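You operate a simulated robot arm through the tools that you are given. There is no shell and no other tool. Be economical: measure what you need, move in short steps, check, and stop when the job is done.

Carry out the task below with a simulated robot arm. There is one attempt and no reset: what you move stays moved.

TASK
Thread the winder and set the tension to 3.
Fine: orange peg over both guides into the black tray; red knob to Free before that and to Drag after; black knob to 3.

It is judged by the outcome, as a careful person would: the job done as asked, and still so three seconds after it is handed in. It fails if anything else is knocked over, pushed out of place, dropped, spilled or broken.

THE ROBOT
A 7-joint arm with a two-finger parallel gripper, fixed in place. Base frame: the origin is at the foot of the arm, x ahead of it, y to its left, z up. Readings come in m, degrees, newtons and seconds.
Its first joint turns from -166.0 to 166.0 degrees. Payload 4.4 kg.
The tool frame sits at the grasp point between the pads (the TCP): z along the fingers, y along the line on which they close. The tips reach 0.023 m beyond it. Largest opening 0.094 m; finger width 0.038, thickness 0.01; the body of the gripper, 0.054 by 0.096 m, starts 0.039 m behind the TCP.
Orientation is that of the tool frame in the base frame, as a unit quaternion [x, y, z, w]. With the fingers straight down and closing along the base's y, the tool's x points along the base's -x, its y along +y and its z along -z.

THE INTERFACE
- The arm moves only by the tool arm_command. Its arguments are lists of equal length, an entry for each row: "slide": the shift along the tool's x, y, z in units of 40 mm (1.0 is 40 mm), a list of three; "rotation": the turn, a rotation vector about the tool's x, y, z in units of 5 degrees (1.0 is 5 degrees), a list of three; "gripper": the gripper command, from -1 (shut) to 1 (fully open), values between in proportion. In form: {"slide": [[tx, ty, tz], ...], "rotation": [[wx, wy, wz], ...], "gripper": [gripper, ...]}. A call has 1 to 20 rows; each row shifts and turns the commanded pose from where the row before left it, along the tool's axes as they then stand. A call with a number of a shift or a turn outside -1 to 1 is refused whole. A row lasts 0.2 s, in which the tool goes at most 0.05 m and 8.6 degrees; a call with a longer step from one row to the next is refused whole, and so is a gripper value outside its range. A pose out of reach is approached as far as the arm can. The call stops where the force on the tool passes 40 N (or 10 N more than at its start, if that is more) or the arm is blocked; 0.2 s more then pass. Each finger travels about 0.072 m/s and halts on what it meets, pressing with about 26 N; the grip force reading is that of the motor and also rises with nothing between the fingers. The clock runs only during rows and for 0.2 s after the last one: add rows that do not move to give the fingers time. The reply holds the time, the measured pose of the TCP, the force on the tool along the base axes, the opening and the grip force, in the units named above and with some noise, with the torque about the TCP (base axes, N m) and any sound that the robot's microphone picked up.
- Cameras (640 x 400 px; columns grow to the right, rows downward): "scene" is fixed at [0.4008, 0.4992, 1.61]; the picture's right is [-0.51, -0.86, 0.00], its down [-0.75, 0.45, -0.48] and it looks along [0.41, -0.25, -0.88] (base axes); focal length 334 px, centre (320, 200). "wrist" rides on the gripper at [0.086, 0.016, -0.074] in the tool frame; the picture's right is [-0.18, 0.98, 0.00], its down [-0.58, -0.11, -0.81] and it looks along [-0.79, -0.15, 0.59] (tool axes); focal length 243 px, centre (320, 200). There is no depth. A picture from a camera that has moved, and an enlarged one, comes with that camera's place and axes in the base frame and with its lens.
- camera(camera): a new picture of that camera. The clock stands still meanwhile.
- zoom(camera, box): a new picture of the part [left, top, right, bottom] of that camera's present view, enlarged. The clock stands still meanwhile.
- close_job(): hands the job in; it is judged then, once.

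Go step by step. Nothing tells you positions but the pictures and the camera data: compare them with the known pose of the tool, close in by small moves and look again before you grip or let go. The budget is 120 turns and 84 pictures, counting those below and the enlarged ones. Unless the task says otherwise, let go and move clear before handing in, and close with one line.

The tools are called after ">>>" as name(argument=value, ...) on one line, values as JSON. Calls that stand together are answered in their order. arm_command: Moves the arm, as the interface text tells. Its arguments: {"type":"object","properties":{"slide":{"type":"array"},"rotation":{"type":"array"},"gripper":{"type":"array"}},"required":["slide","rotation","gripper"]} The other tools are called the same way: camera (camera) takes a picture; zoom (camera, box) takes an enlarged picture of a part of a camera's view; close_job () hands the job in.

At the start:

```text
clock: 0.0
tool_pos: [0.6181, 0.1037, 1.1878]
tool_rot: [0.0, 1.0, 0.0, 0.0]
contact_force: [0.5, -0.4, -0.2]
moment: [-0.03, 0.02, -0.01]
finger_gap: 0.094
gripper_force: 0.1
```

scene: 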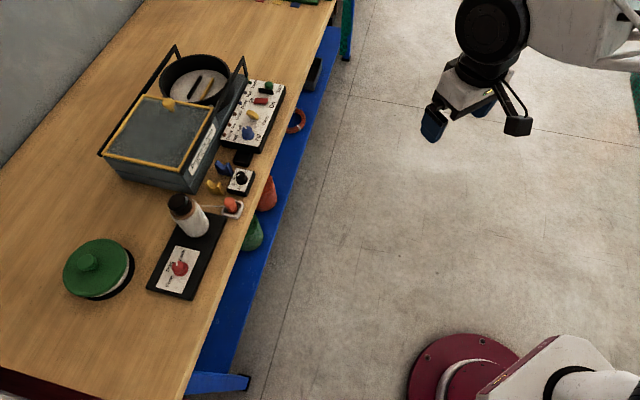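
wrist: 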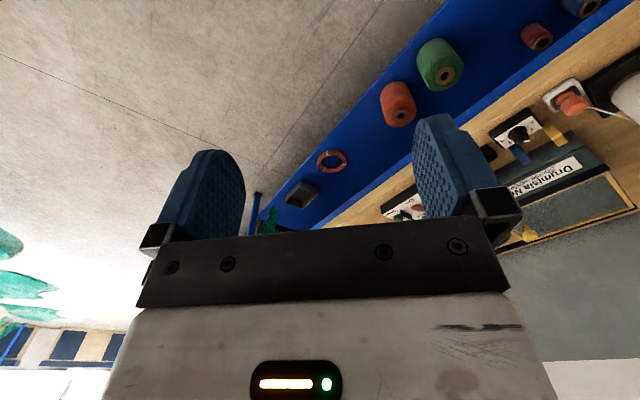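

I see a bench with a winder (bottle-like spool, orange peg, guides, red knob, black knob). I'll zoom in to identify the parts.

>>> zoom(camera="scene", box=[140, 140, 300, 240])

>>> zoom(camera="scene", box=[130, 180, 290, 310])

>>> zoom(camera="scene", box=[190, 60, 330, 170])

```text
4.00 times, centred on (220, 190) of scene
camera zoom: at [0.4008, 0.4992, 1.61], right [-0.51, -0.86, 0.0], down [-0.75, 0.45, -0.48], along [0.41, -0.25, -0.88], focal length 1337 px, centre (720, 240)
```

zoom: 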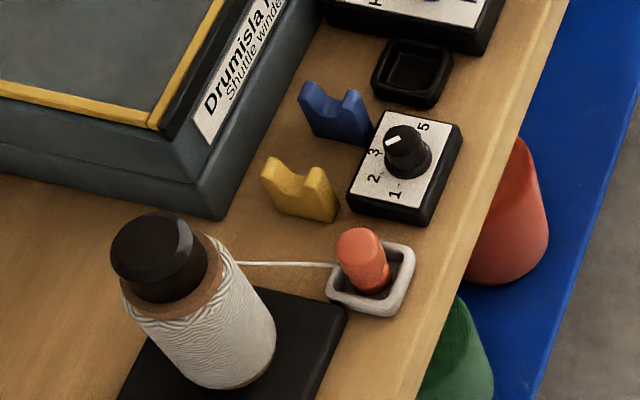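

```text
3.08 times, centred on (210, 245) of scene
camera zoom: at [0.4008, 0.4992, 1.61], right [-0.51, -0.86, 0.0], down [-0.75, 0.45, -0.48], along [0.41, -0.25, -0.88], focal length 1029 px, centre (658, 62)
```

zoom: 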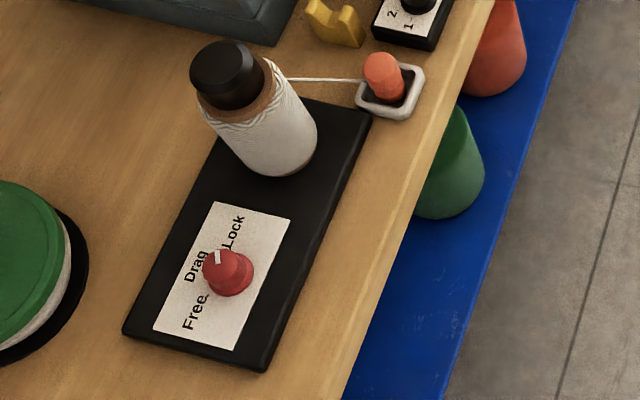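

```text
3.64 times, centred on (260, 115) of scene
camera zoom: at [0.4008, 0.4992, 1.61], right [-0.51, -0.86, 0.0], down [-0.75, 0.45, -0.48], along [0.41, -0.25, -0.88], focal length 1216 px, centre (538, 509)
```

zoom: 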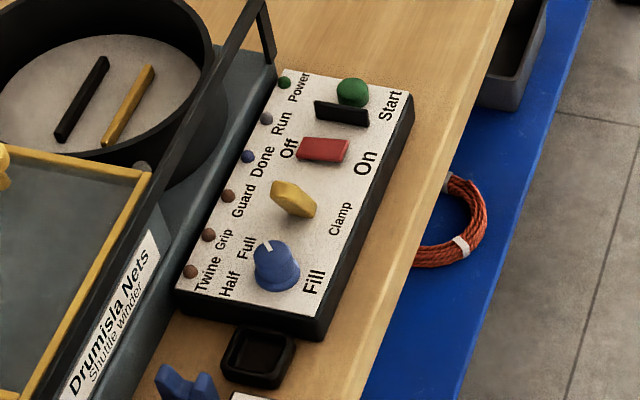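

The bench top appears to be at about z≈0.87, with peg at roughly (0.83, 0.48). I'll bring the tool nearer and turn it to face the bench squarely for better measuring.

>>> arm_command(slide=[[0, 1, 0], [0, 1, 0], [0, 1, 0], [0, 1, 0], [0, 0.5, 0], [0, 0, 0], [0, 0, 0], [0, 0, 0], [0, 0, 0], [0, 0, 0], [0, 0, 0], [0, 0, 0], [0, 0, 0], [0, 0, 0], [0, 0, 0]], rotation=[[0, 0, 0], [0, 0, 0], [0, 0, 0], [0, 0, 0], [0, 0, 0], [0, 0, -1], [0, 0, -1], [0, 0, -1], [0, 0, -1], [0, 0, -1], [0, 0, -1], [0, 0, -1], [0, 0, -1], [0, 0, -1], [0, 0, 0]], gripper=[1, 1, 1, 1, 1, 1, 1, 1, 1, 1, 1, 1, 1, 1, 1])

>>> camera(camera="wrist")

>>> camera(camera="scene")

```text
clock: 3.2
tool_pos: [0.6192, 0.2855, 1.1865]
tool_rot: [-0.383, 0.924, 0.0, 0.001]
contact_force: [-0.7, -0.3, 0.0]
moment: [0.02, 0.0, -0.01]
finger_gap: 0.0939
gripper_force: 0.1
```

```text
78 pictures are left
camera wrist: at [0.5447, 0.2337, 1.2614], right [-0.57, 0.82, 0.0], down [0.49, 0.33, 0.81], along [0.67, 0.46, -0.59], focal length 243 px, centre (320, 200)
```

wrist: 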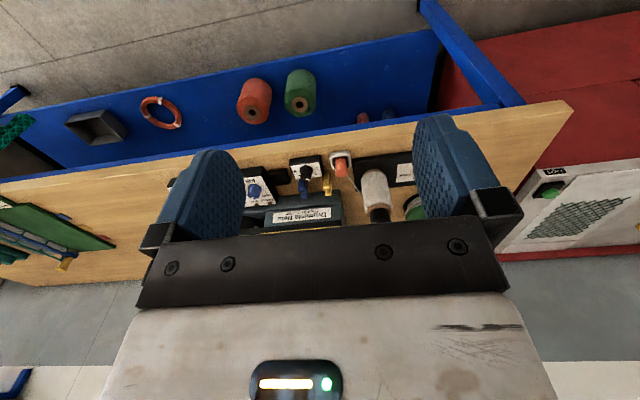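

```text
77 pictures are left
```

scene: 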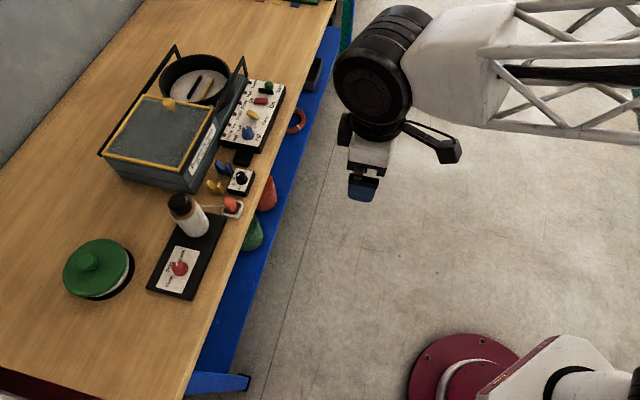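

Peg confirmed near (0.831, 0.485, 0.895), so the bench top is ~0.87. Moving forward and slightly lower for a closer look.

>>> arm_command(slide=[[-1, 0, 0], [-1, 0, 0], [-1, 0, 0], [0, 0, 1], [0, 0, 0.5], [0, 0, 0]], rotation=[[0, 0, 0], [0, 0, 0], [0, 0, 0], [0, 0, 0], [0, 0, 0], [0, 0, 0]], gripper=[1, 1, 1, 1, 1, 1])

>>> camera(camera="wrist")

>>> zoom(camera="wrist", box=[200, 50, 440, 200])

```text
clock: 4.6
tool_pos: [0.7024, 0.3692, 1.1278]
tool_rot: [-0.383, 0.924, 0.0, -0.001]
contact_force: [-0.3, 0.6, -1.0]
moment: [-0.03, 0.01, -0.02]
finger_gap: 0.0939
gripper_force: 0.0
```

```text
76 pictures are left
camera wrist: at [0.6306, 0.3175, 1.2021], right [-0.56, 0.83, 0.0], down [0.49, 0.33, 0.81], along [0.67, 0.46, -0.59], focal length 243 px, centre (320, 200)
```

wrist: 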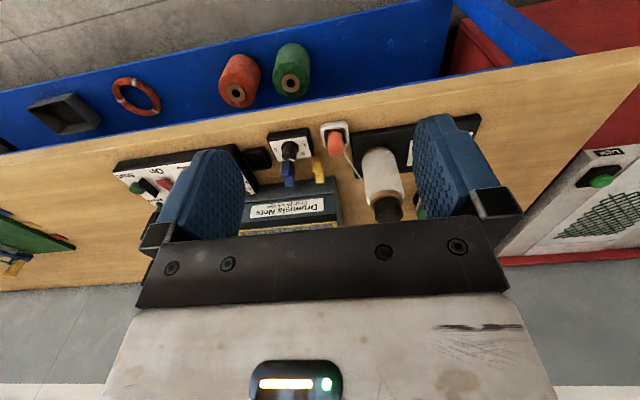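

```text
2.67 times, centred on (320, 125) of wrist
camera zoom: at [0.6306, 0.3175, 1.2021], right [-0.56, 0.83, 0.0], down [0.49, 0.33, 0.81], along [0.67, 0.46, -0.59], focal length 647 px, centre (320, 400)
```

zoom: 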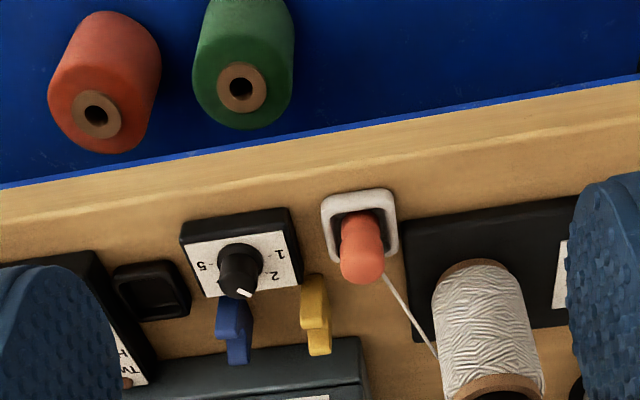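

Black knob ≈(0.885,0.433), peg ≈(0.829,0.484), black tray ≈(0.957,0.403), guides ≈(0.90,0.50) and (0.94,0.46). Now I look at the red knob from close by.

>>> arm_command(slide=[[0, 1, 0], [0, 1, 0], [0, 1, 0], [0, 1, 0], [0, 0.7, 0], [-1, 0, 0], [-1, 0, 0], [-0.5, 0, 0], [0, 0, 0]], rotation=[[0, 0, 0], [0, 0, 0], [0, 0, 0], [0, 0, 0], [0, 0, 0], [0, 0, 0], [0, 0, 0], [0, 0, 0], [0, 0, 0]], gripper=[1, 1, 1, 1, 1, 1, 1, 1, 1])

>>> camera(camera="wrist")

>>> zoom(camera="wrist", box=[220, 40, 420, 165])

>>> zoom(camera="scene", box=[150, 240, 214, 300])

```text
clock: 6.6
tool_pos: [0.6402, 0.5732, 1.1273]
tool_rot: [-0.382, 0.924, 0.0, 0.0]
contact_force: [0.6, 0.0, -0.3]
moment: [-0.01, 0.02, -0.02]
finger_gap: 0.094
gripper_force: 0.1
```

```text
74 pictures are left
camera wrist: at [0.5672, 0.5222, 1.2018], right [-0.56, 0.83, 0.0], down [0.49, 0.33, 0.81], along [0.67, 0.46, -0.59], focal length 243 px, centre (320, 200)
```

wrist: 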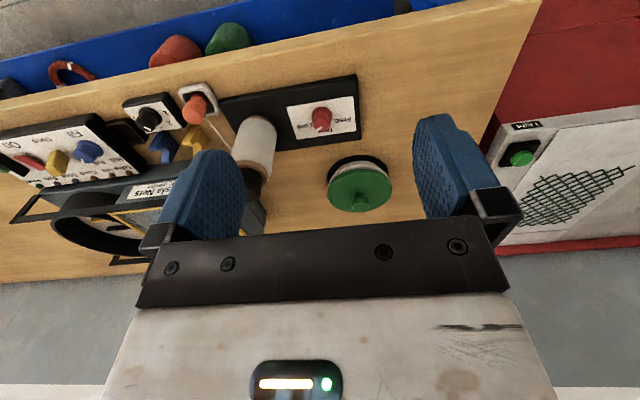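

```text
3.20 times, centred on (320, 102) of wrist
camera zoom: at [0.5672, 0.5222, 1.2018], right [-0.56, 0.83, 0.0], down [0.49, 0.33, 0.81], along [0.67, 0.46, -0.59], focal length 776 px, centre (320, 512)
```

zoom: 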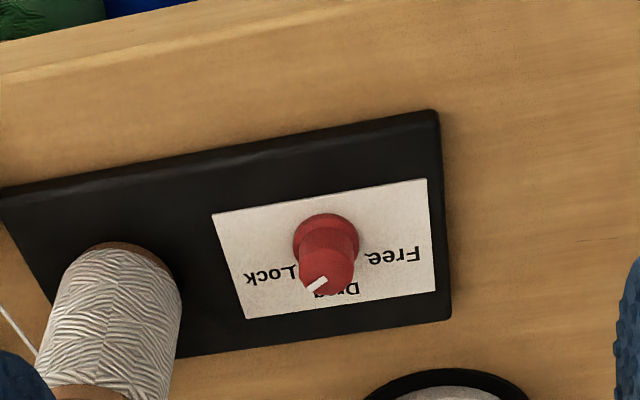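

```text
6.67 times, centred on (182, 270) of scene
camera zoom: at [0.4008, 0.4992, 1.61], right [-0.51, -0.86, 0.0], down [-0.75, 0.45, -0.48], along [0.41, -0.25, -0.88], focal length 2229 px, centre (1240, -267)
```

zoom: 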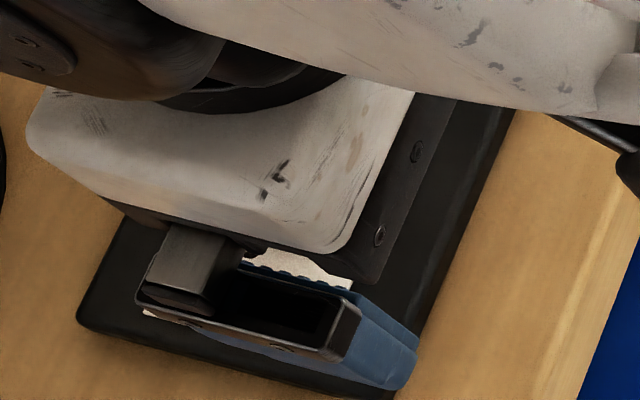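

The red knob sits at about (0.742, 0.645), top z≈0.913, and points at Lock; Free is ~130° counter-clockwise from above. I'll go above it, turned so I can twist in two bites clear of the spool.

>>> arm_command(slide=[[-1, 0, 0], [-1, 0, 0], [-1, -0.25, 0], [-0.08, -0.28, 0], [0, 0, 1], [0, 0, 0.75], [0, 0, 0], [0, 0, 0], [0, 0, 0], [0, 0, 0], [0, 0, 0], [0, 0, 0], [0, 0, 0], [0, 0, 0], [0, 0, 0], [0, 0, 0], [0, 0, 0], [0, 0, 0], [0, 0, 0], [0, 0, 0]], rotation=[[0, 0, 0], [0, 0, 0], [0, 0, 0], [0, 0, 0], [0, 0, 0], [0, 0, 0], [0, 0, 1], [0, 0, 1], [0, 0, 1], [0, 0, 1], [0, 0, 1], [0, 0, 1], [0, 0, 1], [0, 0, 1], [0, 0, 1], [0, 0, 1], [0, 0, 1], [0, 0, 1], [0, 0, 1], [0, 0, 0]], gripper=[1, 1, 1, 1, 0.5, 0.5, 0.5, 0.5, 0.5, 0.5, 0.5, 0.5, 0.5, 0.5, 0.5, 0.5, 0.5, 0.5, 0.5, 0.5])

>>> camera(camera="wrist")

>>> camera(camera="scene")

```text
clock: 10.8
tool_pos: [0.7429, 0.6463, 1.0574]
tool_rot: [0.174, 0.985, 0.0, 0.001]
contact_force: [-0.2, -0.5, -0.1]
moment: [0.03, 0.0, 0.0]
finger_gap: 0.0703
gripper_force: 0.0
```

```text
71 pictures are left
camera wrist: at [0.6672, 0.6886, 1.1318], right [0.51, 0.86, 0.0], down [0.51, -0.3, 0.81], along [0.69, -0.41, -0.59], focal length 243 px, centre (320, 200)
```

wrist: 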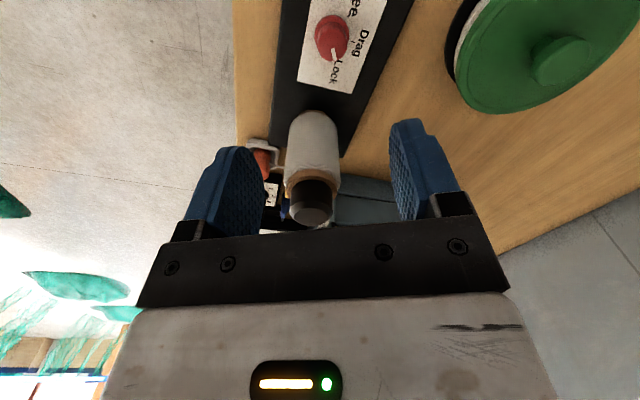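

```text
70 pictures are left
```

scene: 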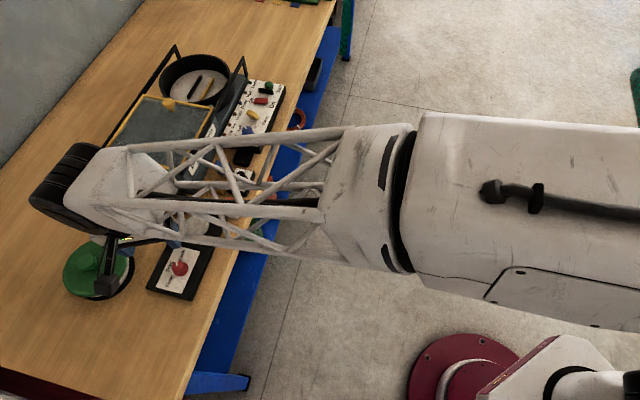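

Now over the knob at z 1.06. I zoom to refine the knob's centre relative to the tool.

>>> zoom(camera="wrist", box=[280, 0, 400, 100])

```text
4.00 times, centred on (340, 50) of wrist
camera zoom: at [0.6672, 0.6886, 1.1318], right [0.51, 0.86, 0.0], down [0.51, -0.3, 0.81], along [0.69, -0.41, -0.59], focal length 970 px, centre (240, 800)
```

zoom: 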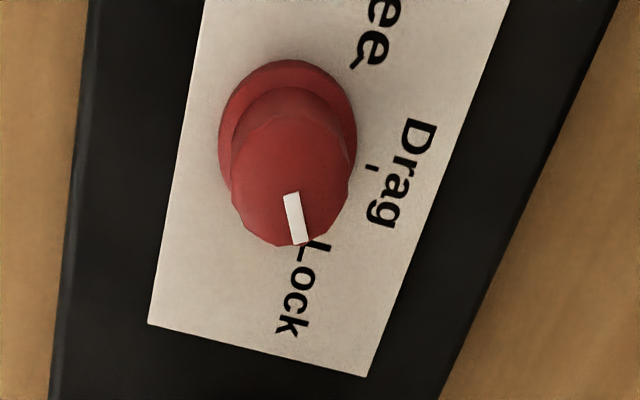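

Knob centre ≈(0.745, 0.651). Descending to just above it and checking.

>>> arm_command(slide=[[0, 0.13, 0.9], [0, 0, 0.9], [0, 0, 0.6], [0, 0, 0]], rotation=[[0, 0, 0], [0, 0, 0], [0, 0, 0], [0, 0, 0]], gripper=[0.5, 0.5, 0.5, 0.5])

>>> camera(camera="wrist")

```text
clock: 11.8
tool_pos: [0.7438, 0.6506, 0.9591]
tool_rot: [0.174, 0.985, 0.0, 0.0]
contact_force: [0.5, -0.5, -0.7]
moment: [-0.01, 0.01, 0.01]
finger_gap: 0.0708
gripper_force: 0.1
```

```text
68 pictures are left
camera wrist: at [0.6671, 0.6953, 1.0345], right [0.51, 0.86, 0.0], down [0.51, -0.3, 0.81], along [0.69, -0.41, -0.59], focal length 243 px, centre (320, 200)
```

wrist: 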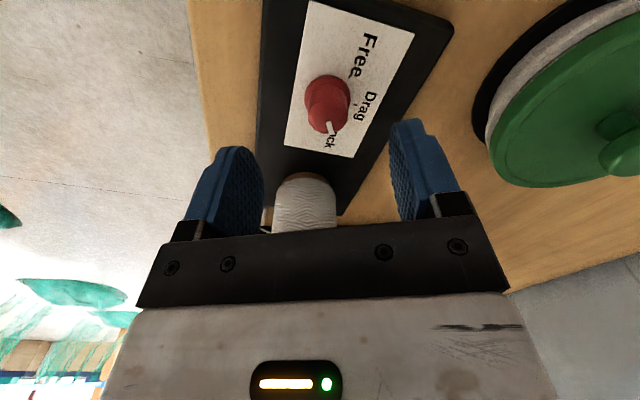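

Aligned to within ~3 mm. Lowering around the knob and closing.

>>> arm_command(slide=[[0, 0.08, 0.5], [0, 0, 0.65], [0, 0, 0], [0, 0, 0], [0, 0, 0], [0, 0, 0]], rotation=[[0, 0, 0], [0, 0, 0], [0, 0, 0], [0, 0, 0], [0, 0, 0], [0, 0, 0]], gripper=[0.5, 0.5, -0.5, -0.5, -0.5, -0.5])

>>> camera(camera="wrist")

```text
clock: 13.2
tool_pos: [0.7462, 0.6544, 0.9178]
tool_rot: [0.173, 0.985, -0.001, 0.0]
contact_force: [4.6, 4.6, -3.3]
moment: [0.01, -0.3, 0.03]
finger_gap: 0.0248
gripper_force: 44.9
```

```text
67 pictures are left
camera wrist: at [0.6697, 0.6984, 0.991], right [0.51, 0.86, 0.0], down [0.51, -0.3, 0.81], along [0.69, -0.41, -0.59], focal length 243 px, centre (320, 200)
```

wrist: 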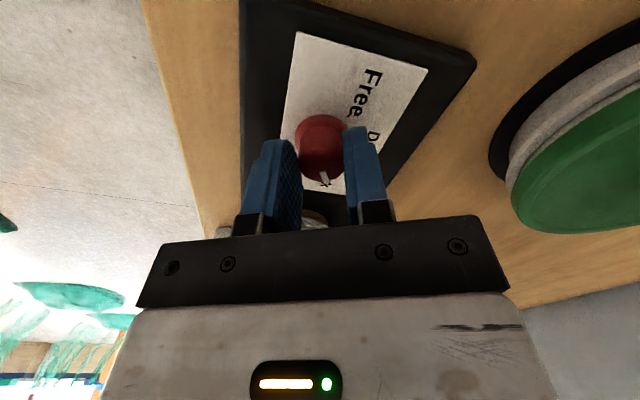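

Gripped (24.8 mm). I'll zoom to check centring along the pads before twisting.

>>> zoom(camera="wrist", box=[260, 90, 400, 210])

```text
3.33 times, centred on (330, 150) of wrist
camera zoom: at [0.6697, 0.6984, 0.991], right [0.51, 0.86, 0.0], down [0.51, -0.3, 0.81], along [0.69, -0.41, -0.59], focal length 809 px, centre (287, 367)
```

zoom: 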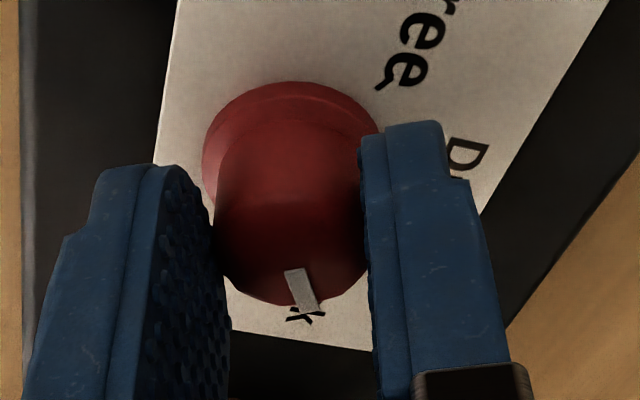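

The knob sits ~8 mm off toward the camera side; I open slightly, shift, and re-grip.

>>> arm_command(slide=[[0, 0, 0], [0, 0, 0], [0.18, 0, 0], [0, 0, 0], [0, 0, 0], [0, 0, 0], [0, 0, 0]], rotation=[[0, 0, 0], [0, 0, 0], [0, 0, 0], [0, 0, 0], [0, 0, 0], [0, 0, 0], [0, 0, 0]], gripper=[-0.1, -0.1, -0.1, -0.1, -0.6, -0.6, -0.6])

>>> zoom(camera="wrist", box=[260, 90, 400, 210])

```text
clock: 14.8
tool_pos: [0.7396, 0.6578, 0.9163]
tool_rot: [0.174, 0.985, 0.0, 0.0]
contact_force: [-0.5, -2.5, 1.4]
moment: [-0.04, 0.02, 0.0]
finger_gap: 0.0248
gripper_force: 44.6
```

```text
3.33 times, centred on (330, 150) of wrist
camera zoom: at [0.6634, 0.7007, 0.9904], right [0.51, 0.86, 0.0], down [0.51, -0.3, 0.81], along [0.69, -0.41, -0.59], focal length 809 px, centre (287, 367)
```

zoom: 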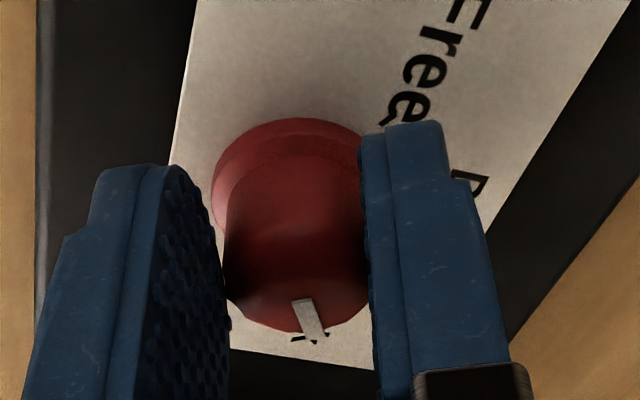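

Centred well. Twist counter-clockwise 65°.

>>> arm_command(slide=[[0, 0, 0], [0, 0, 0], [0, 0, 0], [0, 0, 0], [0, 0, 0], [0, 0, 0], [0, 0, 0], [0, 0, 0], [0, 0, 0], [0, 0, 0], [0, 0, 0], [0, 0, 0], [0, 0, 0], [0, 0, 0]], rotation=[[0, 0, -1], [0, 0, -1], [0, 0, -1], [0, 0, -1], [0, 0, -1], [0, 0, -1], [0, 0, -1], [0, 0, -1], [0, 0, -1], [0, 0, -1], [0, 0, -1], [0, 0, -1], [0, 0, -1], [0, 0, 0]], gripper=[-0.6, -0.6, -0.6, -0.6, -0.6, -0.6, -0.6, -0.6, -0.6, -0.6, -0.6, -0.6, -0.6, -0.6])

>>> camera(camera="wrist")

```text
clock: 15.4
tool_pos: [0.74, 0.6549, 0.9158]
tool_rot: [0.095, 0.995, 0.0, 0.0]
contact_force: [-10.8, -14.4, 5.8]
moment: [-0.58, -0.17, -0.19]
finger_gap: 0.0249
gripper_force: 45.0
stopped in row 3: the force on the tool passed its limit (the readings are from after the stop); the commanded pose is now the measured one
```

```text
64 pictures are left
camera wrist: at [0.6573, 0.6866, 0.9905], right [0.37, 0.93, 0.0], down [0.55, -0.22, 0.81], along [0.75, -0.3, -0.59], focal length 243 px, centre (320, 200)
```

wrist: 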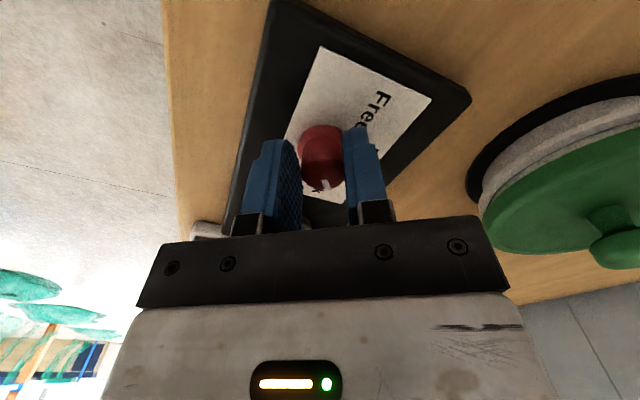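

The twist stopped early on force. I look for what is touching.

>>> zoom(camera="scene", box=[20, 120, 340, 320])

>>> zoom(camera="wrist", box=[180, 90, 420, 240])

```text
2.00 times, centred on (180, 220) of scene
camera zoom: at [0.4008, 0.4992, 1.61], right [-0.51, -0.86, 0.0], down [-0.75, 0.45, -0.48], along [0.41, -0.25, -0.88], focal length 669 px, centre (600, 160)
```

zoom: 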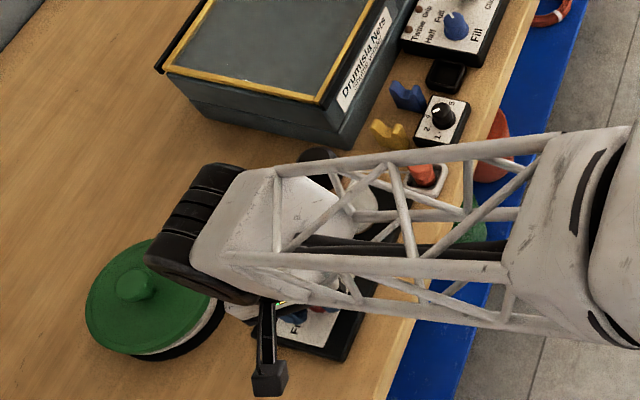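

```text
2.67 times, centred on (300, 165) of wrist
camera zoom: at [0.6573, 0.6866, 0.9905], right [0.37, 0.93, 0.0], down [0.55, -0.22, 0.81], along [0.75, -0.3, -0.59], focal length 647 px, centre (373, 293)
```

zoom: 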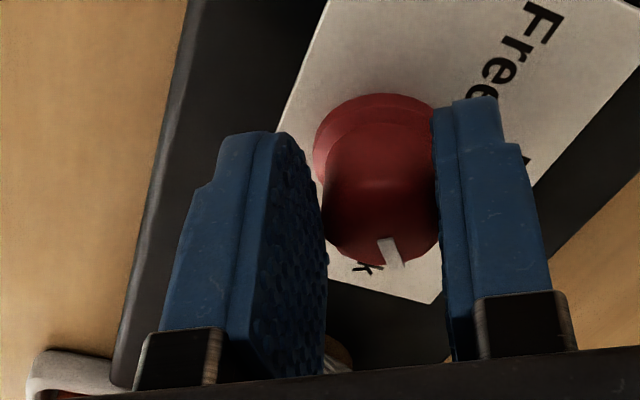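

Nothing has visibly moved. I'll check the static forces, then try a small slow twist.

>>> arm_command(slide=[[0, 0, 0], [0, 0, 0]], rotation=[[0, 0, 0], [0, 0, 0]], gripper=[-0.6, -0.6])

>>> arm_command(slide=[[0, 0, 0], [0, 0, 0], [0, 0, 0], [0, 0, 0]], rotation=[[0, 0, -0.3], [0, 0, -0.3], [0, 0, -0.3], [0, 0, 0]], gripper=[-0.6, -0.6, -0.6, -0.6])

```text
clock: 16.0
tool_pos: [0.7396, 0.6552, 0.9159]
tool_rot: [0.096, 0.995, -0.001, -0.001]
contact_force: [-15.2, -21.6, 8.9]
moment: [-0.62, -0.1, -0.3]
finger_gap: 0.0248
gripper_force: 45.0
```

```text
clock: 16.4
tool_pos: [0.7391, 0.6553, 0.9169]
tool_rot: [0.087, 0.996, -0.002, 0.0]
contact_force: [-9.8, -11.5, 4.1]
moment: [-0.51, -0.12, -0.17]
finger_gap: 0.0252
gripper_force: 45.4
stopped in row 2: the force on the tool passed its limit (the readings are from after the stop); the commanded pose is now the measured one
```

A sideways load persists. I'll release the knob in place to see whether the load comes from the knob or from some other contact.

>>> arm_command(slide=[[0, 0, 0], [0, 0, 0], [0, 0, 0]], rotation=[[0, 0, 0], [0, 0, 0], [0, 0, 0]], gripper=[0, 0, 0])

>>> camera(camera="wrist")

>>> zoom(camera="wrist", box=[260, 90, 400, 210])

```text
clock: 17.2
tool_pos: [0.7404, 0.656, 0.915]
tool_rot: [0.086, 0.996, -0.001, -0.002]
contact_force: [-0.5, 0.1, 0.1]
moment: [-0.03, 0.03, -0.01]
finger_gap: 0.0469
gripper_force: 0.1
```

```text
61 pictures are left
camera wrist: at [0.6569, 0.6851, 0.9902], right [0.35, 0.94, 0.0], down [0.56, -0.2, 0.81], along [0.75, -0.28, -0.59], focal length 243 px, centre (320, 200)
```

wrist: 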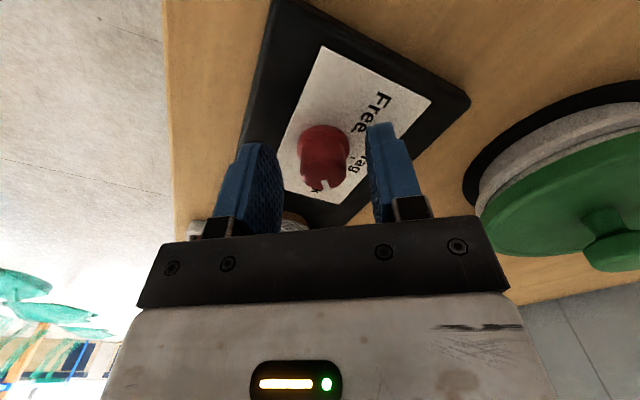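

```text
3.33 times, centred on (330, 150) of wrist
camera zoom: at [0.6569, 0.6851, 0.9902], right [0.35, 0.94, 0.0], down [0.56, -0.2, 0.81], along [0.75, -0.28, -0.59], focal length 809 px, centre (287, 367)
```

zoom: 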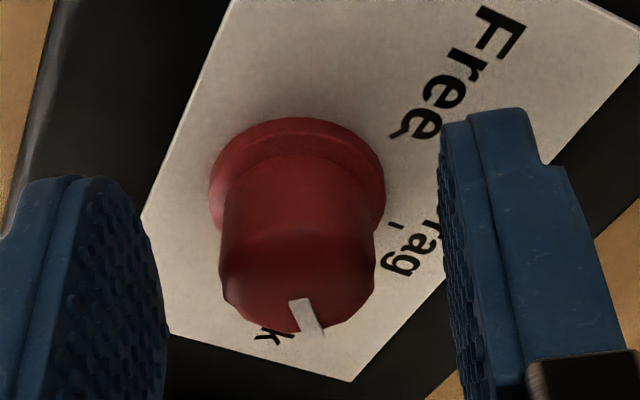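

Released, the load vanished, so it came from the grip on the knob (which did turn with me). I'll re-centre slightly, close fully so both fingers press evenly, and twist more slowly.

>>> arm_command(slide=[[0.05, 0.03, 0], [0, 0, 0], [0, 0, 0], [0, 0, 0], [0, 0, 0]], rotation=[[0, 0, 0], [0, 0, 0], [0, 0, 0], [0, 0, 0], [0, 0, 0]], gripper=[0, -1, -1, -1, -1])

>>> arm_command(slide=[[0, 0, 0], [0, 0, 0], [0, 0, 0], [0, 0, 0], [0, 0, 0]], rotation=[[0, 0, -0.5], [0, 0, -0.5], [0, 0, -0.5], [0, 0, -0.5], [0, 0, 0]], gripper=[-1, -1, -1, -1, -1])

```text
clock: 18.2
tool_pos: [0.7378, 0.6555, 0.9152]
tool_rot: [0.086, 0.996, -0.003, -0.001]
contact_force: [-7.1, -12.4, 3.4]
moment: [-0.39, 0.15, -0.18]
finger_gap: 0.025
gripper_force: 45.2
stopped in row 4: the force on the tool passed its limit (the readings are from after the stop); the commanded pose is now the measured one
```

```text
clock: 18.7
tool_pos: [0.7389, 0.6546, 0.9156]
tool_rot: [0.054, 0.999, -0.003, -0.001]
contact_force: [-9.0, -12.7, 4.0]
moment: [-0.41, -0.03, -0.17]
finger_gap: 0.0247
gripper_force: 45.4
stopped in row 2: the force on the tool passed its limit (the readings are from after the stop); the commanded pose is now the measured one
```

The tool wants to drift −y as it turns, implying the knob's axis is offset along the pads. I'll let the TCP follow that arc while turning and watch the force.

>>> arm_command(slide=[[0, -0.04, 0], [0, -0.04, 0], [0, -0.02, 0], [0, -0.02, 0], [0, 0, 0]], rotation=[[0, 0, 0], [0, 0, 0], [0, 0, -0.5], [0, 0, -0.5], [0, 0, 0]], gripper=[-1, -1, -1, -1, -1])

>>> zoom(camera="wrist", box=[260, 90, 400, 210])

```text
clock: 19.3
tool_pos: [0.7375, 0.6545, 0.9153]
tool_rot: [0.054, 0.999, -0.001, -0.001]
contact_force: [5.5, 10.6, -8.5]
moment: [0.22, -0.34, 0.15]
finger_gap: 0.0247
gripper_force: 45.0
stopped in row 2: the force on the tool passed its limit (the readings are from after the stop); the commanded pose is now the measured one
```

```text
3.33 times, centred on (330, 150) of wrist
camera zoom: at [0.6535, 0.6785, 0.9902], right [0.29, 0.96, 0.0], down [0.57, -0.17, 0.81], along [0.77, -0.23, -0.59], focal length 809 px, centre (287, 367)
```

zoom: 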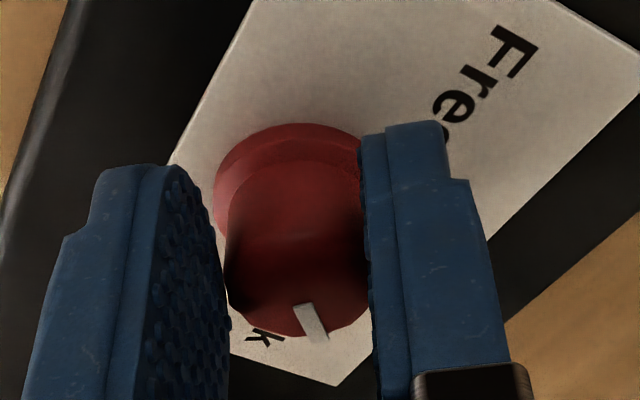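

The contact is stiff, but the knob turns with the gripper. I'll proceed in smaller steps, using the force reading to stay centred.

>>> arm_command(slide=[[0, 0, 0], [0, 0, 0], [0, 0, 0], [0, 0, 0]], rotation=[[0, 0, -0.3], [0, 0, -0.3], [0, 0, -0.3], [0, 0, 0]], gripper=[-1, -1, -1, -1])

```text
clock: 20.3
tool_pos: [0.7373, 0.6526, 0.9159]
tool_rot: [0.014, 1.0, -0.001, -0.001]
contact_force: [-11.1, -7.4, 3.1]
moment: [-0.19, 0.15, -0.09]
finger_gap: 0.0248
gripper_force: 45.1
```

That worked; the needed arc is ~−1.9 mm in tool y per 5°. I'll apply that as feed-forward.

>>> arm_command(slide=[[0, -0.02, 0], [0, -0.022, 0], [0, -0.022, 0], [0, -0.022, 0], [0, -0.022, 0], [0, -0.022, 0], [0, 0, 0]], rotation=[[0, 0, -0.5], [0, 0, -0.5], [0, 0, -0.5], [0, 0, -0.5], [0, 0, -0.5], [0, 0, -0.5], [0, 0, 0]], gripper=[-1, -1, -1, -1, -1, -1, -1])

```text
clock: 21.9
tool_pos: [0.7388, 0.649, 0.9165]
tool_rot: [-0.117, 0.993, -0.001, -0.001]
contact_force: [4.7, 10.1, -6.7]
moment: [0.33, -0.23, 0.13]
finger_gap: 0.0248
gripper_force: 45.2
stopped in row 7: the force on the tool passed its limit (the readings are from after the stop); the commanded pose is now the measured one
```

>>> arm_command(slide=[[0, 0, 0], [0, -0.01, 0], [0, -0.018, 0], [0, -0.018, 0], [0, -0.018, 0], [0, -0.018, 0], [0, 0, 0]], rotation=[[0, 0, -0.5], [0, 0, -0.5], [0, 0, -0.5], [0, 0, -0.5], [0, 0, -0.5], [0, 0, -0.5], [0, 0, 0]], gripper=[-1, -1, -1, -1, -1, -1, -1])

>>> camera(camera="wrist")

```text
clock: 23.5
tool_pos: [0.74, 0.6456, 0.9165]
tool_rot: [-0.246, 0.969, -0.001, 0.0]
contact_force: [18.7, 23.9, -14.4]
moment: [0.45, -0.26, 0.18]
finger_gap: 0.0247
gripper_force: 44.8
```

```text
58 pictures are left
camera wrist: at [0.6551, 0.6179, 0.9907], right [-0.31, 0.95, 0.0], down [0.56, 0.18, 0.81], along [0.77, 0.25, -0.59], focal length 243 px, centre (320, 200)
```

wrist: 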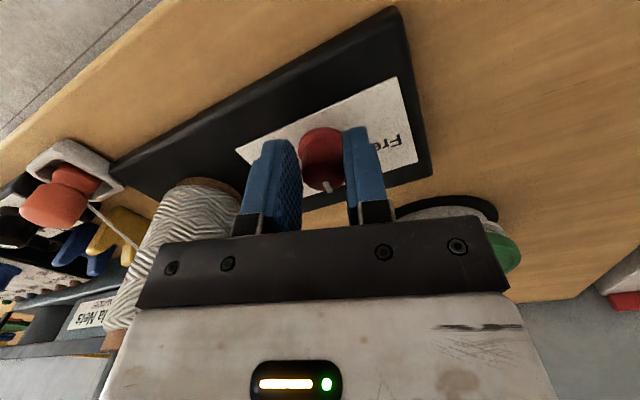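

Turned ~48°. I release and check the knob's position and pointer from this angle.

>>> arm_command(slide=[[0, 0, 0], [0, 0, 0], [0, 0, 0]], rotation=[[0, 0, 0], [0, 0, 0], [0, 0, 0]], gripper=[0.1, 0.1, 0.1])

>>> zoom(camera="wrist", box=[230, 80, 410, 210])

```text
clock: 24.3
tool_pos: [0.7386, 0.6458, 0.9166]
tool_rot: [-0.246, 0.969, -0.001, 0.0]
contact_force: [0.4, 0.3, -0.2]
moment: [0.04, -0.02, 0.03]
finger_gap: 0.0516
gripper_force: 0.0
```

```text
3.08 times, centred on (320, 145) of wrist
camera zoom: at [0.655, 0.6174, 0.9908], right [-0.31, 0.95, 0.0], down [0.56, 0.18, 0.81], along [0.77, 0.25, -0.59], focal length 746 px, centre (320, 369)
```

zoom: 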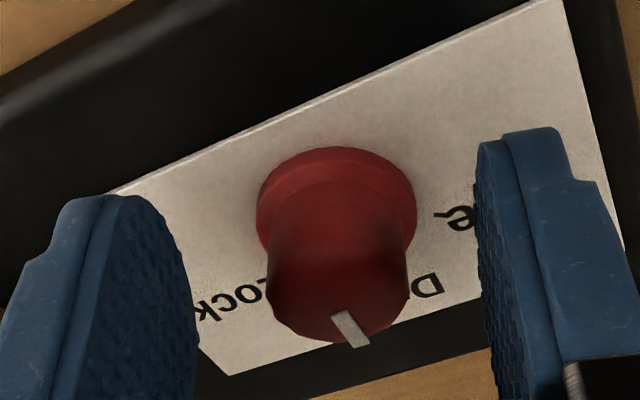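

I suspect either a camera offset or that the unit slid a little. I'll raise up and check against the first scene picture.

>>> arm_command(slide=[[0, 0, -1], [0, 0, -1], [0, 0, -1], [0, 0, -1], [1, 0, -1], [1, 0, 0], [1, 0, 0], [1, 0, 0], [1, 0, 0]], rotation=[[0, 0, 0], [0, 0, 0], [0, 0, 0], [0, 0, 0], [0, 0, 0], [0, 0, 0], [0, 0, 0], [0, 0, 0], [0, 0, 0]], gripper=[0.1, 0.1, 0.1, 0.1, 0.1, 0.1, 0.1, 0.1, 0.1])

>>> zoom(camera="scene", box=[130, 180, 290, 310])

```text
refused: row 5 steps farther than a row can; nothing moved
```

```text
3.08 times, centred on (210, 245) of scene
camera zoom: at [0.4008, 0.4992, 1.61], right [-0.51, -0.86, 0.0], down [-0.75, 0.45, -0.48], along [0.41, -0.25, -0.88], focal length 1029 px, centre (658, 62)
```

zoom: 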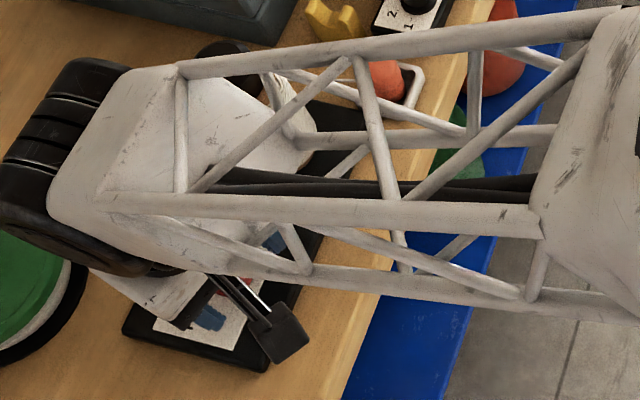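

The plate hasn't moved. Evidence (pad scale and the arc) says the knob's axis is really near (0.752, 0.653), ~14 mm beyond where I gripped, and a bit lower. I'll lift, swing back 60°, and re-centre there.

>>> arm_command(slide=[[0, 0, -0.9], [0, 0, 0], [0, 0, 0], [0, 0, 0], [0, 0, 0], [0, 0, 0], [0, 0, 0], [0, 0, 0], [0, 0, 0], [0, 0, 0], [0, 0, 0], [0, 0, 0], [0, 0, 0], [-0.17, 0.315, 0], [0, 0, 0]], rotation=[[0, 0, 0], [0, 0, 1], [0, 0, 1], [0, 0, 1], [0, 0, 1], [0, 0, 1], [0, 0, 1], [0, 0, 1], [0, 0, 1], [0, 0, 1], [0, 0, 1], [0, 0, 1], [0, 0, 1], [0, 0, 0], [0, 0, 0]], gripper=[0.1, 0.1, 0.1, 0.1, 0.1, 0.1, 0.1, 0.1, 0.1, 0.1, 0.1, 0.1, 0.1, 0.1, 0.1])

>>> zoom(camera="wrist", box=[230, 60, 410, 190])

```text
clock: 27.5
tool_pos: [0.7511, 0.6533, 0.9533]
tool_rot: [0.272, 0.962, -0.001, 0.0]
contact_force: [0.4, 1.1, 0.2]
moment: [-0.03, -0.01, 0.01]
finger_gap: 0.0518
gripper_force: 0.1
```

```text
3.08 times, centred on (320, 125) of wrist
camera zoom: at [0.686, 0.7118, 1.0271], right [0.67, 0.74, 0.0], down [0.44, -0.4, 0.81], along [0.6, -0.54, -0.59], focal length 746 px, centre (320, 431)
```

zoom: 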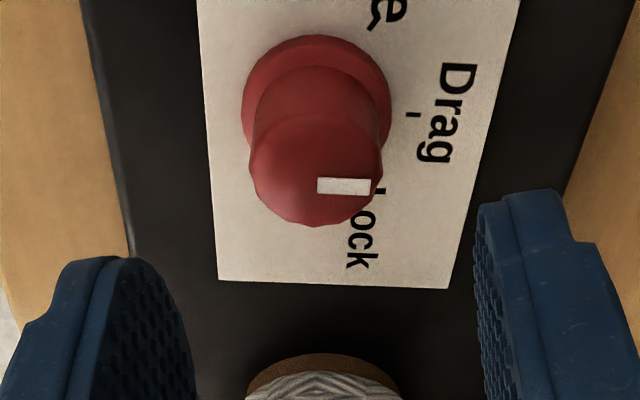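

The pointer now reads Drag (it clicked over). I split the difference between visual and mechanical estimates, descend, and grip for the remaining ~65° to Free.

>>> arm_command(slide=[[0.1, 0, 0.5], [0, 0, 0.6], [0, 0, 0], [0, 0, 0], [0, 0, 0], [0, 0, 0]], rotation=[[0, 0, 0], [0, 0, 0], [0, 0, 0], [0, 0, 0], [0, 0, 0], [0, 0, 0]], gripper=[0.1, 0.1, 0.1, -0.7, -0.7, -0.7])

>>> arm_command(slide=[[0, 0, 0], [0, 0, 0], [0, 0, 0], [0, 0, 0]], rotation=[[0, 0, -0.5], [0, 0, -0.5], [0, 0, -0.5], [0, 0, 0]], gripper=[-0.7, -0.7, -0.7, -0.7])

```text
clock: 28.9
tool_pos: [0.748, 0.6556, 0.9076]
tool_rot: [0.271, 0.963, -0.001, 0.0]
contact_force: [-5.3, -7.8, 2.1]
moment: [-0.18, 0.03, -0.06]
finger_gap: 0.0254
gripper_force: 44.3
```

```text
clock: 29.9
tool_pos: [0.7484, 0.6549, 0.9081]
tool_rot: [0.209, 0.978, -0.001, 0.0]
contact_force: [-15.5, -32.9, 14.0]
moment: [-0.91, 0.31, -0.15]
finger_gap: 0.0252
gripper_force: 45.1
```

>>> arm_command(slide=[[0, -0.025, 0], [0, 0, 0]], rotation=[[0, 0, 0], [0, 0, 0]], gripper=[-0.7, -0.7])

>>> arm_command(slide=[[0, -0.01, 0], [0, -0.01, 0], [0, -0.01, 0], [0, -0.01, 0], [0, 0, 0]], rotation=[[0, 0, -0.5], [0, 0, -0.5], [0, 0, -0.5], [0, 0, -0.5], [0, 0, 0]], gripper=[-0.7, -0.7, -0.7, -0.7, -0.7])

```text
clock: 30.5
tool_pos: [0.748, 0.6543, 0.9074]
tool_rot: [0.208, 0.978, -0.001, 0.0]
contact_force: [-16.3, -30.9, 16.6]
moment: [-0.67, 0.5, -0.15]
finger_gap: 0.0254
gripper_force: 45.0
```

```text
clock: 31.7
tool_pos: [0.7481, 0.6538, 0.9081]
tool_rot: [0.122, 0.993, -0.001, 0.001]
contact_force: [18.6, 6.2, 1.9]
moment: [0.25, 0.0, -0.01]
finger_gap: 0.0252
gripper_force: 45.6
```

Forces are manageable and it is turning. Continue.

>>> arm_command(slide=[[-0.01, 0, 0], [-0.01, 0, 0], [0, -0.005, 0], [0, -0.005, 0], [0, -0.005, 0], [0, -0.005, 0], [0, 0, 0]], rotation=[[0, 0, -0.5], [0, 0, -0.5], [0, 0, -0.5], [0, 0, -0.5], [0, 0, -0.5], [0, 0, -0.5], [0, 0, 0]], gripper=[-0.7, -0.7, -0.7, -0.7, -0.7, -0.7, -0.7])

>>> zoom(camera="wrist", box=[230, 80, 410, 210])

```text
clock: 33.3
tool_pos: [0.7485, 0.6528, 0.9088]
tool_rot: [-0.009, 1.0, -0.001, 0.0]
contact_force: [-31.8, 4.8, 5.9]
moment: [0.09, 0.77, 0.03]
finger_gap: 0.0257
gripper_force: 44.9
```

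```text
3.08 times, centred on (320, 145) of wrist
camera zoom: at [0.6608, 0.6663, 0.9826], right [0.17, 0.99, 0.0], down [0.58, -0.1, 0.81], along [0.79, -0.14, -0.59], focal length 746 px, centre (320, 369)
```

zoom: 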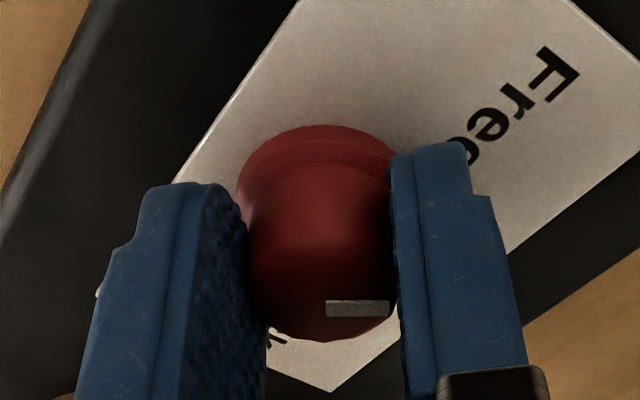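

Pointer at ~80°, turning cleanly with the gripper. Continue ~30° to Free.

>>> arm_command(slide=[[0.02, 0, 0], [0.01, 0, 0], [0, -0.005, 0], [0, -0.005, 0], [0, -0.005, 0], [0, -0.005, 0], [0, 0, 0]], rotation=[[0, 0, -0.5], [0, 0, -0.5], [0, 0, -0.5], [0, 0, -0.5], [0, 0, -0.5], [0, 0, -0.5], [0, 0, 0]], gripper=[-0.7, -0.7, -0.7, -0.7, -0.7, -0.7, -0.7])

>>> arm_command(slide=[[0, 0, 0], [0, -0.005, 0], [0, -0.005, 0], [0, -0.005, 0], [0, -0.005, 0], [0, -0.005, 0], [0, 0, 0]], rotation=[[0, 0, -0.5], [0, 0, -0.5], [0, 0, -0.5], [0, 0, -0.5], [0, 0, -0.5], [0, 0, -0.5], [0, 0, 0]], gripper=[-0.7, -0.7, -0.7, -0.7, -0.7, -0.7, -0.7])

>>> zoom(camera="wrist", box=[230, 80, 410, 210])

```text
clock: 34.9
tool_pos: [0.7489, 0.652, 0.9076]
tool_rot: [-0.139, 0.99, -0.001, 0.0]
contact_force: [13.9, 33.8, -10.6]
moment: [0.53, 0.1, 0.09]
finger_gap: 0.0255
gripper_force: 45.2
```

```text
clock: 36.5
tool_pos: [0.7482, 0.6507, 0.9077]
tool_rot: [-0.267, 0.964, -0.001, -0.001]
contact_force: [-8.5, 4.7, 10.2]
moment: [0.01, 0.39, -0.3]
finger_gap: 0.0253
gripper_force: 45.1
```

```text
3.08 times, centred on (320, 145) of wrist
camera zoom: at [0.6643, 0.6185, 0.9827], right [-0.35, 0.94, 0.0], down [0.56, 0.21, 0.81], along [0.76, 0.28, -0.59], focal length 746 px, centre (320, 369)
```

zoom: 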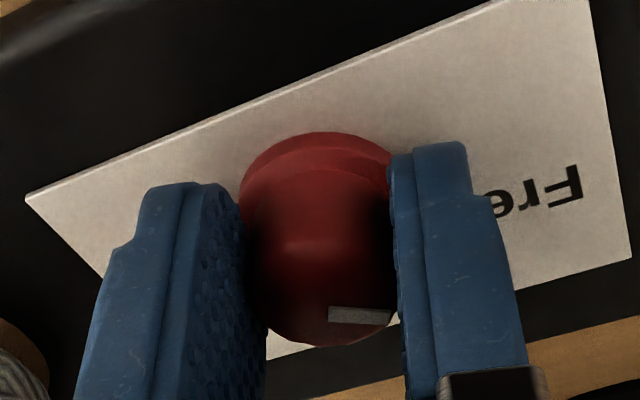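

Pointer near 107°, with torque rising slightly (end stop or detent). Release, raise and inspect.

>>> arm_command(slide=[[0, 0, 0], [0, 0, 0], [0, 0, -1], [0, 0, 0]], rotation=[[0, 0, 0], [0, 0, 0], [0, 0, 0], [0, 0, 0]], gripper=[0.2, 0.2, 0.2, 0.2])

>>> zoom(camera="wrist", box=[230, 60, 410, 190])

```text
clock: 37.5
tool_pos: [0.7488, 0.6508, 0.9483]
tool_rot: [-0.267, 0.964, -0.001, 0.0]
contact_force: [0.4, 0.4, -0.5]
moment: [-0.04, 0.01, 0.02]
finger_gap: 0.0564
gripper_force: 0.1
```

```text
3.08 times, centred on (320, 125) of wrist
camera zoom: at [0.6663, 0.6189, 1.0223], right [-0.35, 0.94, 0.0], down [0.56, 0.21, 0.81], along [0.76, 0.28, -0.59], focal length 746 px, centre (320, 431)
```

zoom: 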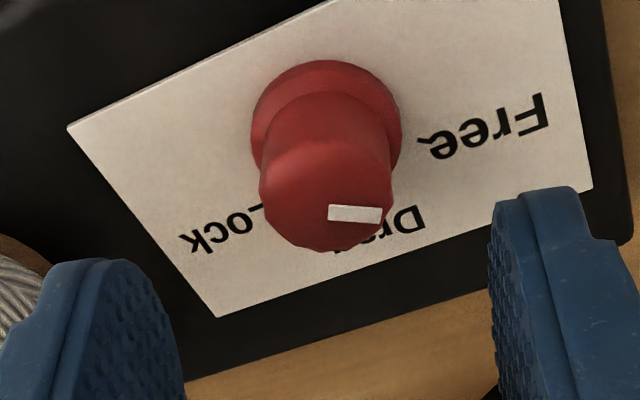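

The red knob now points at Free. Next I inspect guides, peg and trays from the robot side before picking up the peg.

>>> arm_command(slide=[[0, 0, -1], [0, 0, -1], [0, 0, -1], [0, 0, -0.3], [0, 0, 0], [0, 0, 0], [0, 0, 0], [0.7, -0.77, 0], [0.7, -0.77, 0], [0.7, -0.77, 0], [0.7, -0.77, 0], [0.7, -0.77, 0], [0.7, -0.77, 0], [0, 0, 0]], rotation=[[0, 0, 0], [0, 0, 0], [0, 0, 0], [0, 0, 0], [0, 0, -1], [0, 0, -1], [0, 0, -0.8], [0, 0, 0], [0, 0, 0], [0, 0, 0], [0, 0, 0], [0, 0, 0], [0, 0, 0], [0, 0, 0]], gripper=[1, 1, 1, 1, 1, 1, 1, 1, 1, 1, 1, 1, 1, 1])

>>> zoom(camera="wrist", box=[170, 60, 430, 222])

>>> zoom(camera="scene", box=[185, 150, 265, 220])

```text
clock: 40.5
tool_pos: [0.7601, 0.4027, 1.0823]
tool_rot: [-0.383, 0.924, -0.001, 0.0]
contact_force: [-0.2, 0.3, 0.2]
moment: [0.0, 0.02, 0.01]
finger_gap: 0.094
gripper_force: 0.0
```

```text
2.46 times, centred on (300, 141) of wrist
camera zoom: at [0.6864, 0.3511, 1.1565], right [-0.56, 0.83, 0.0], down [0.49, 0.34, 0.81], along [0.67, 0.45, -0.59], focal length 597 px, centre (369, 345)
```

zoom: 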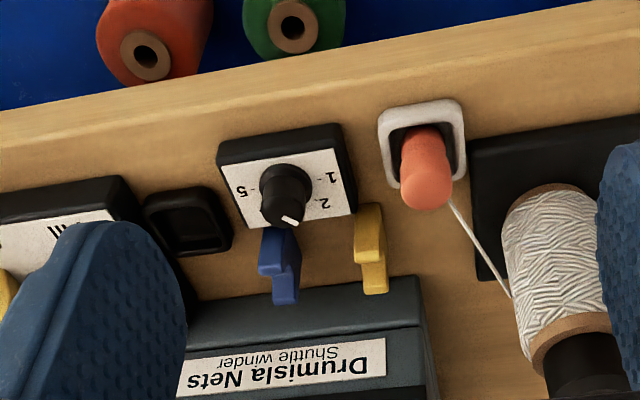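

```text
5.71 times, centred on (225, 185) of scene
camera zoom: at [0.4008, 0.4992, 1.61], right [-0.51, -0.86, 0.0], down [-0.75, 0.45, -0.48], along [0.41, -0.25, -0.88], focal length 1910 px, centre (863, 286)
```

zoom: 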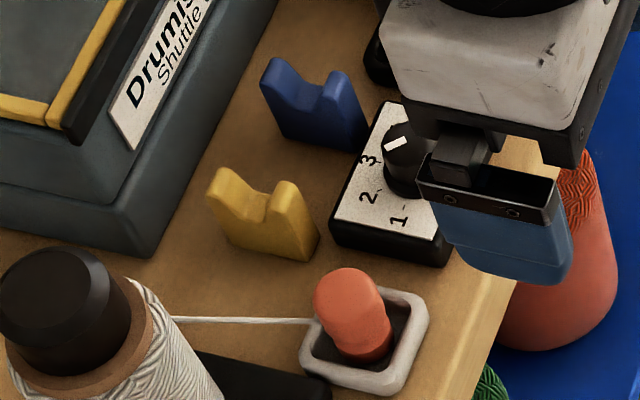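

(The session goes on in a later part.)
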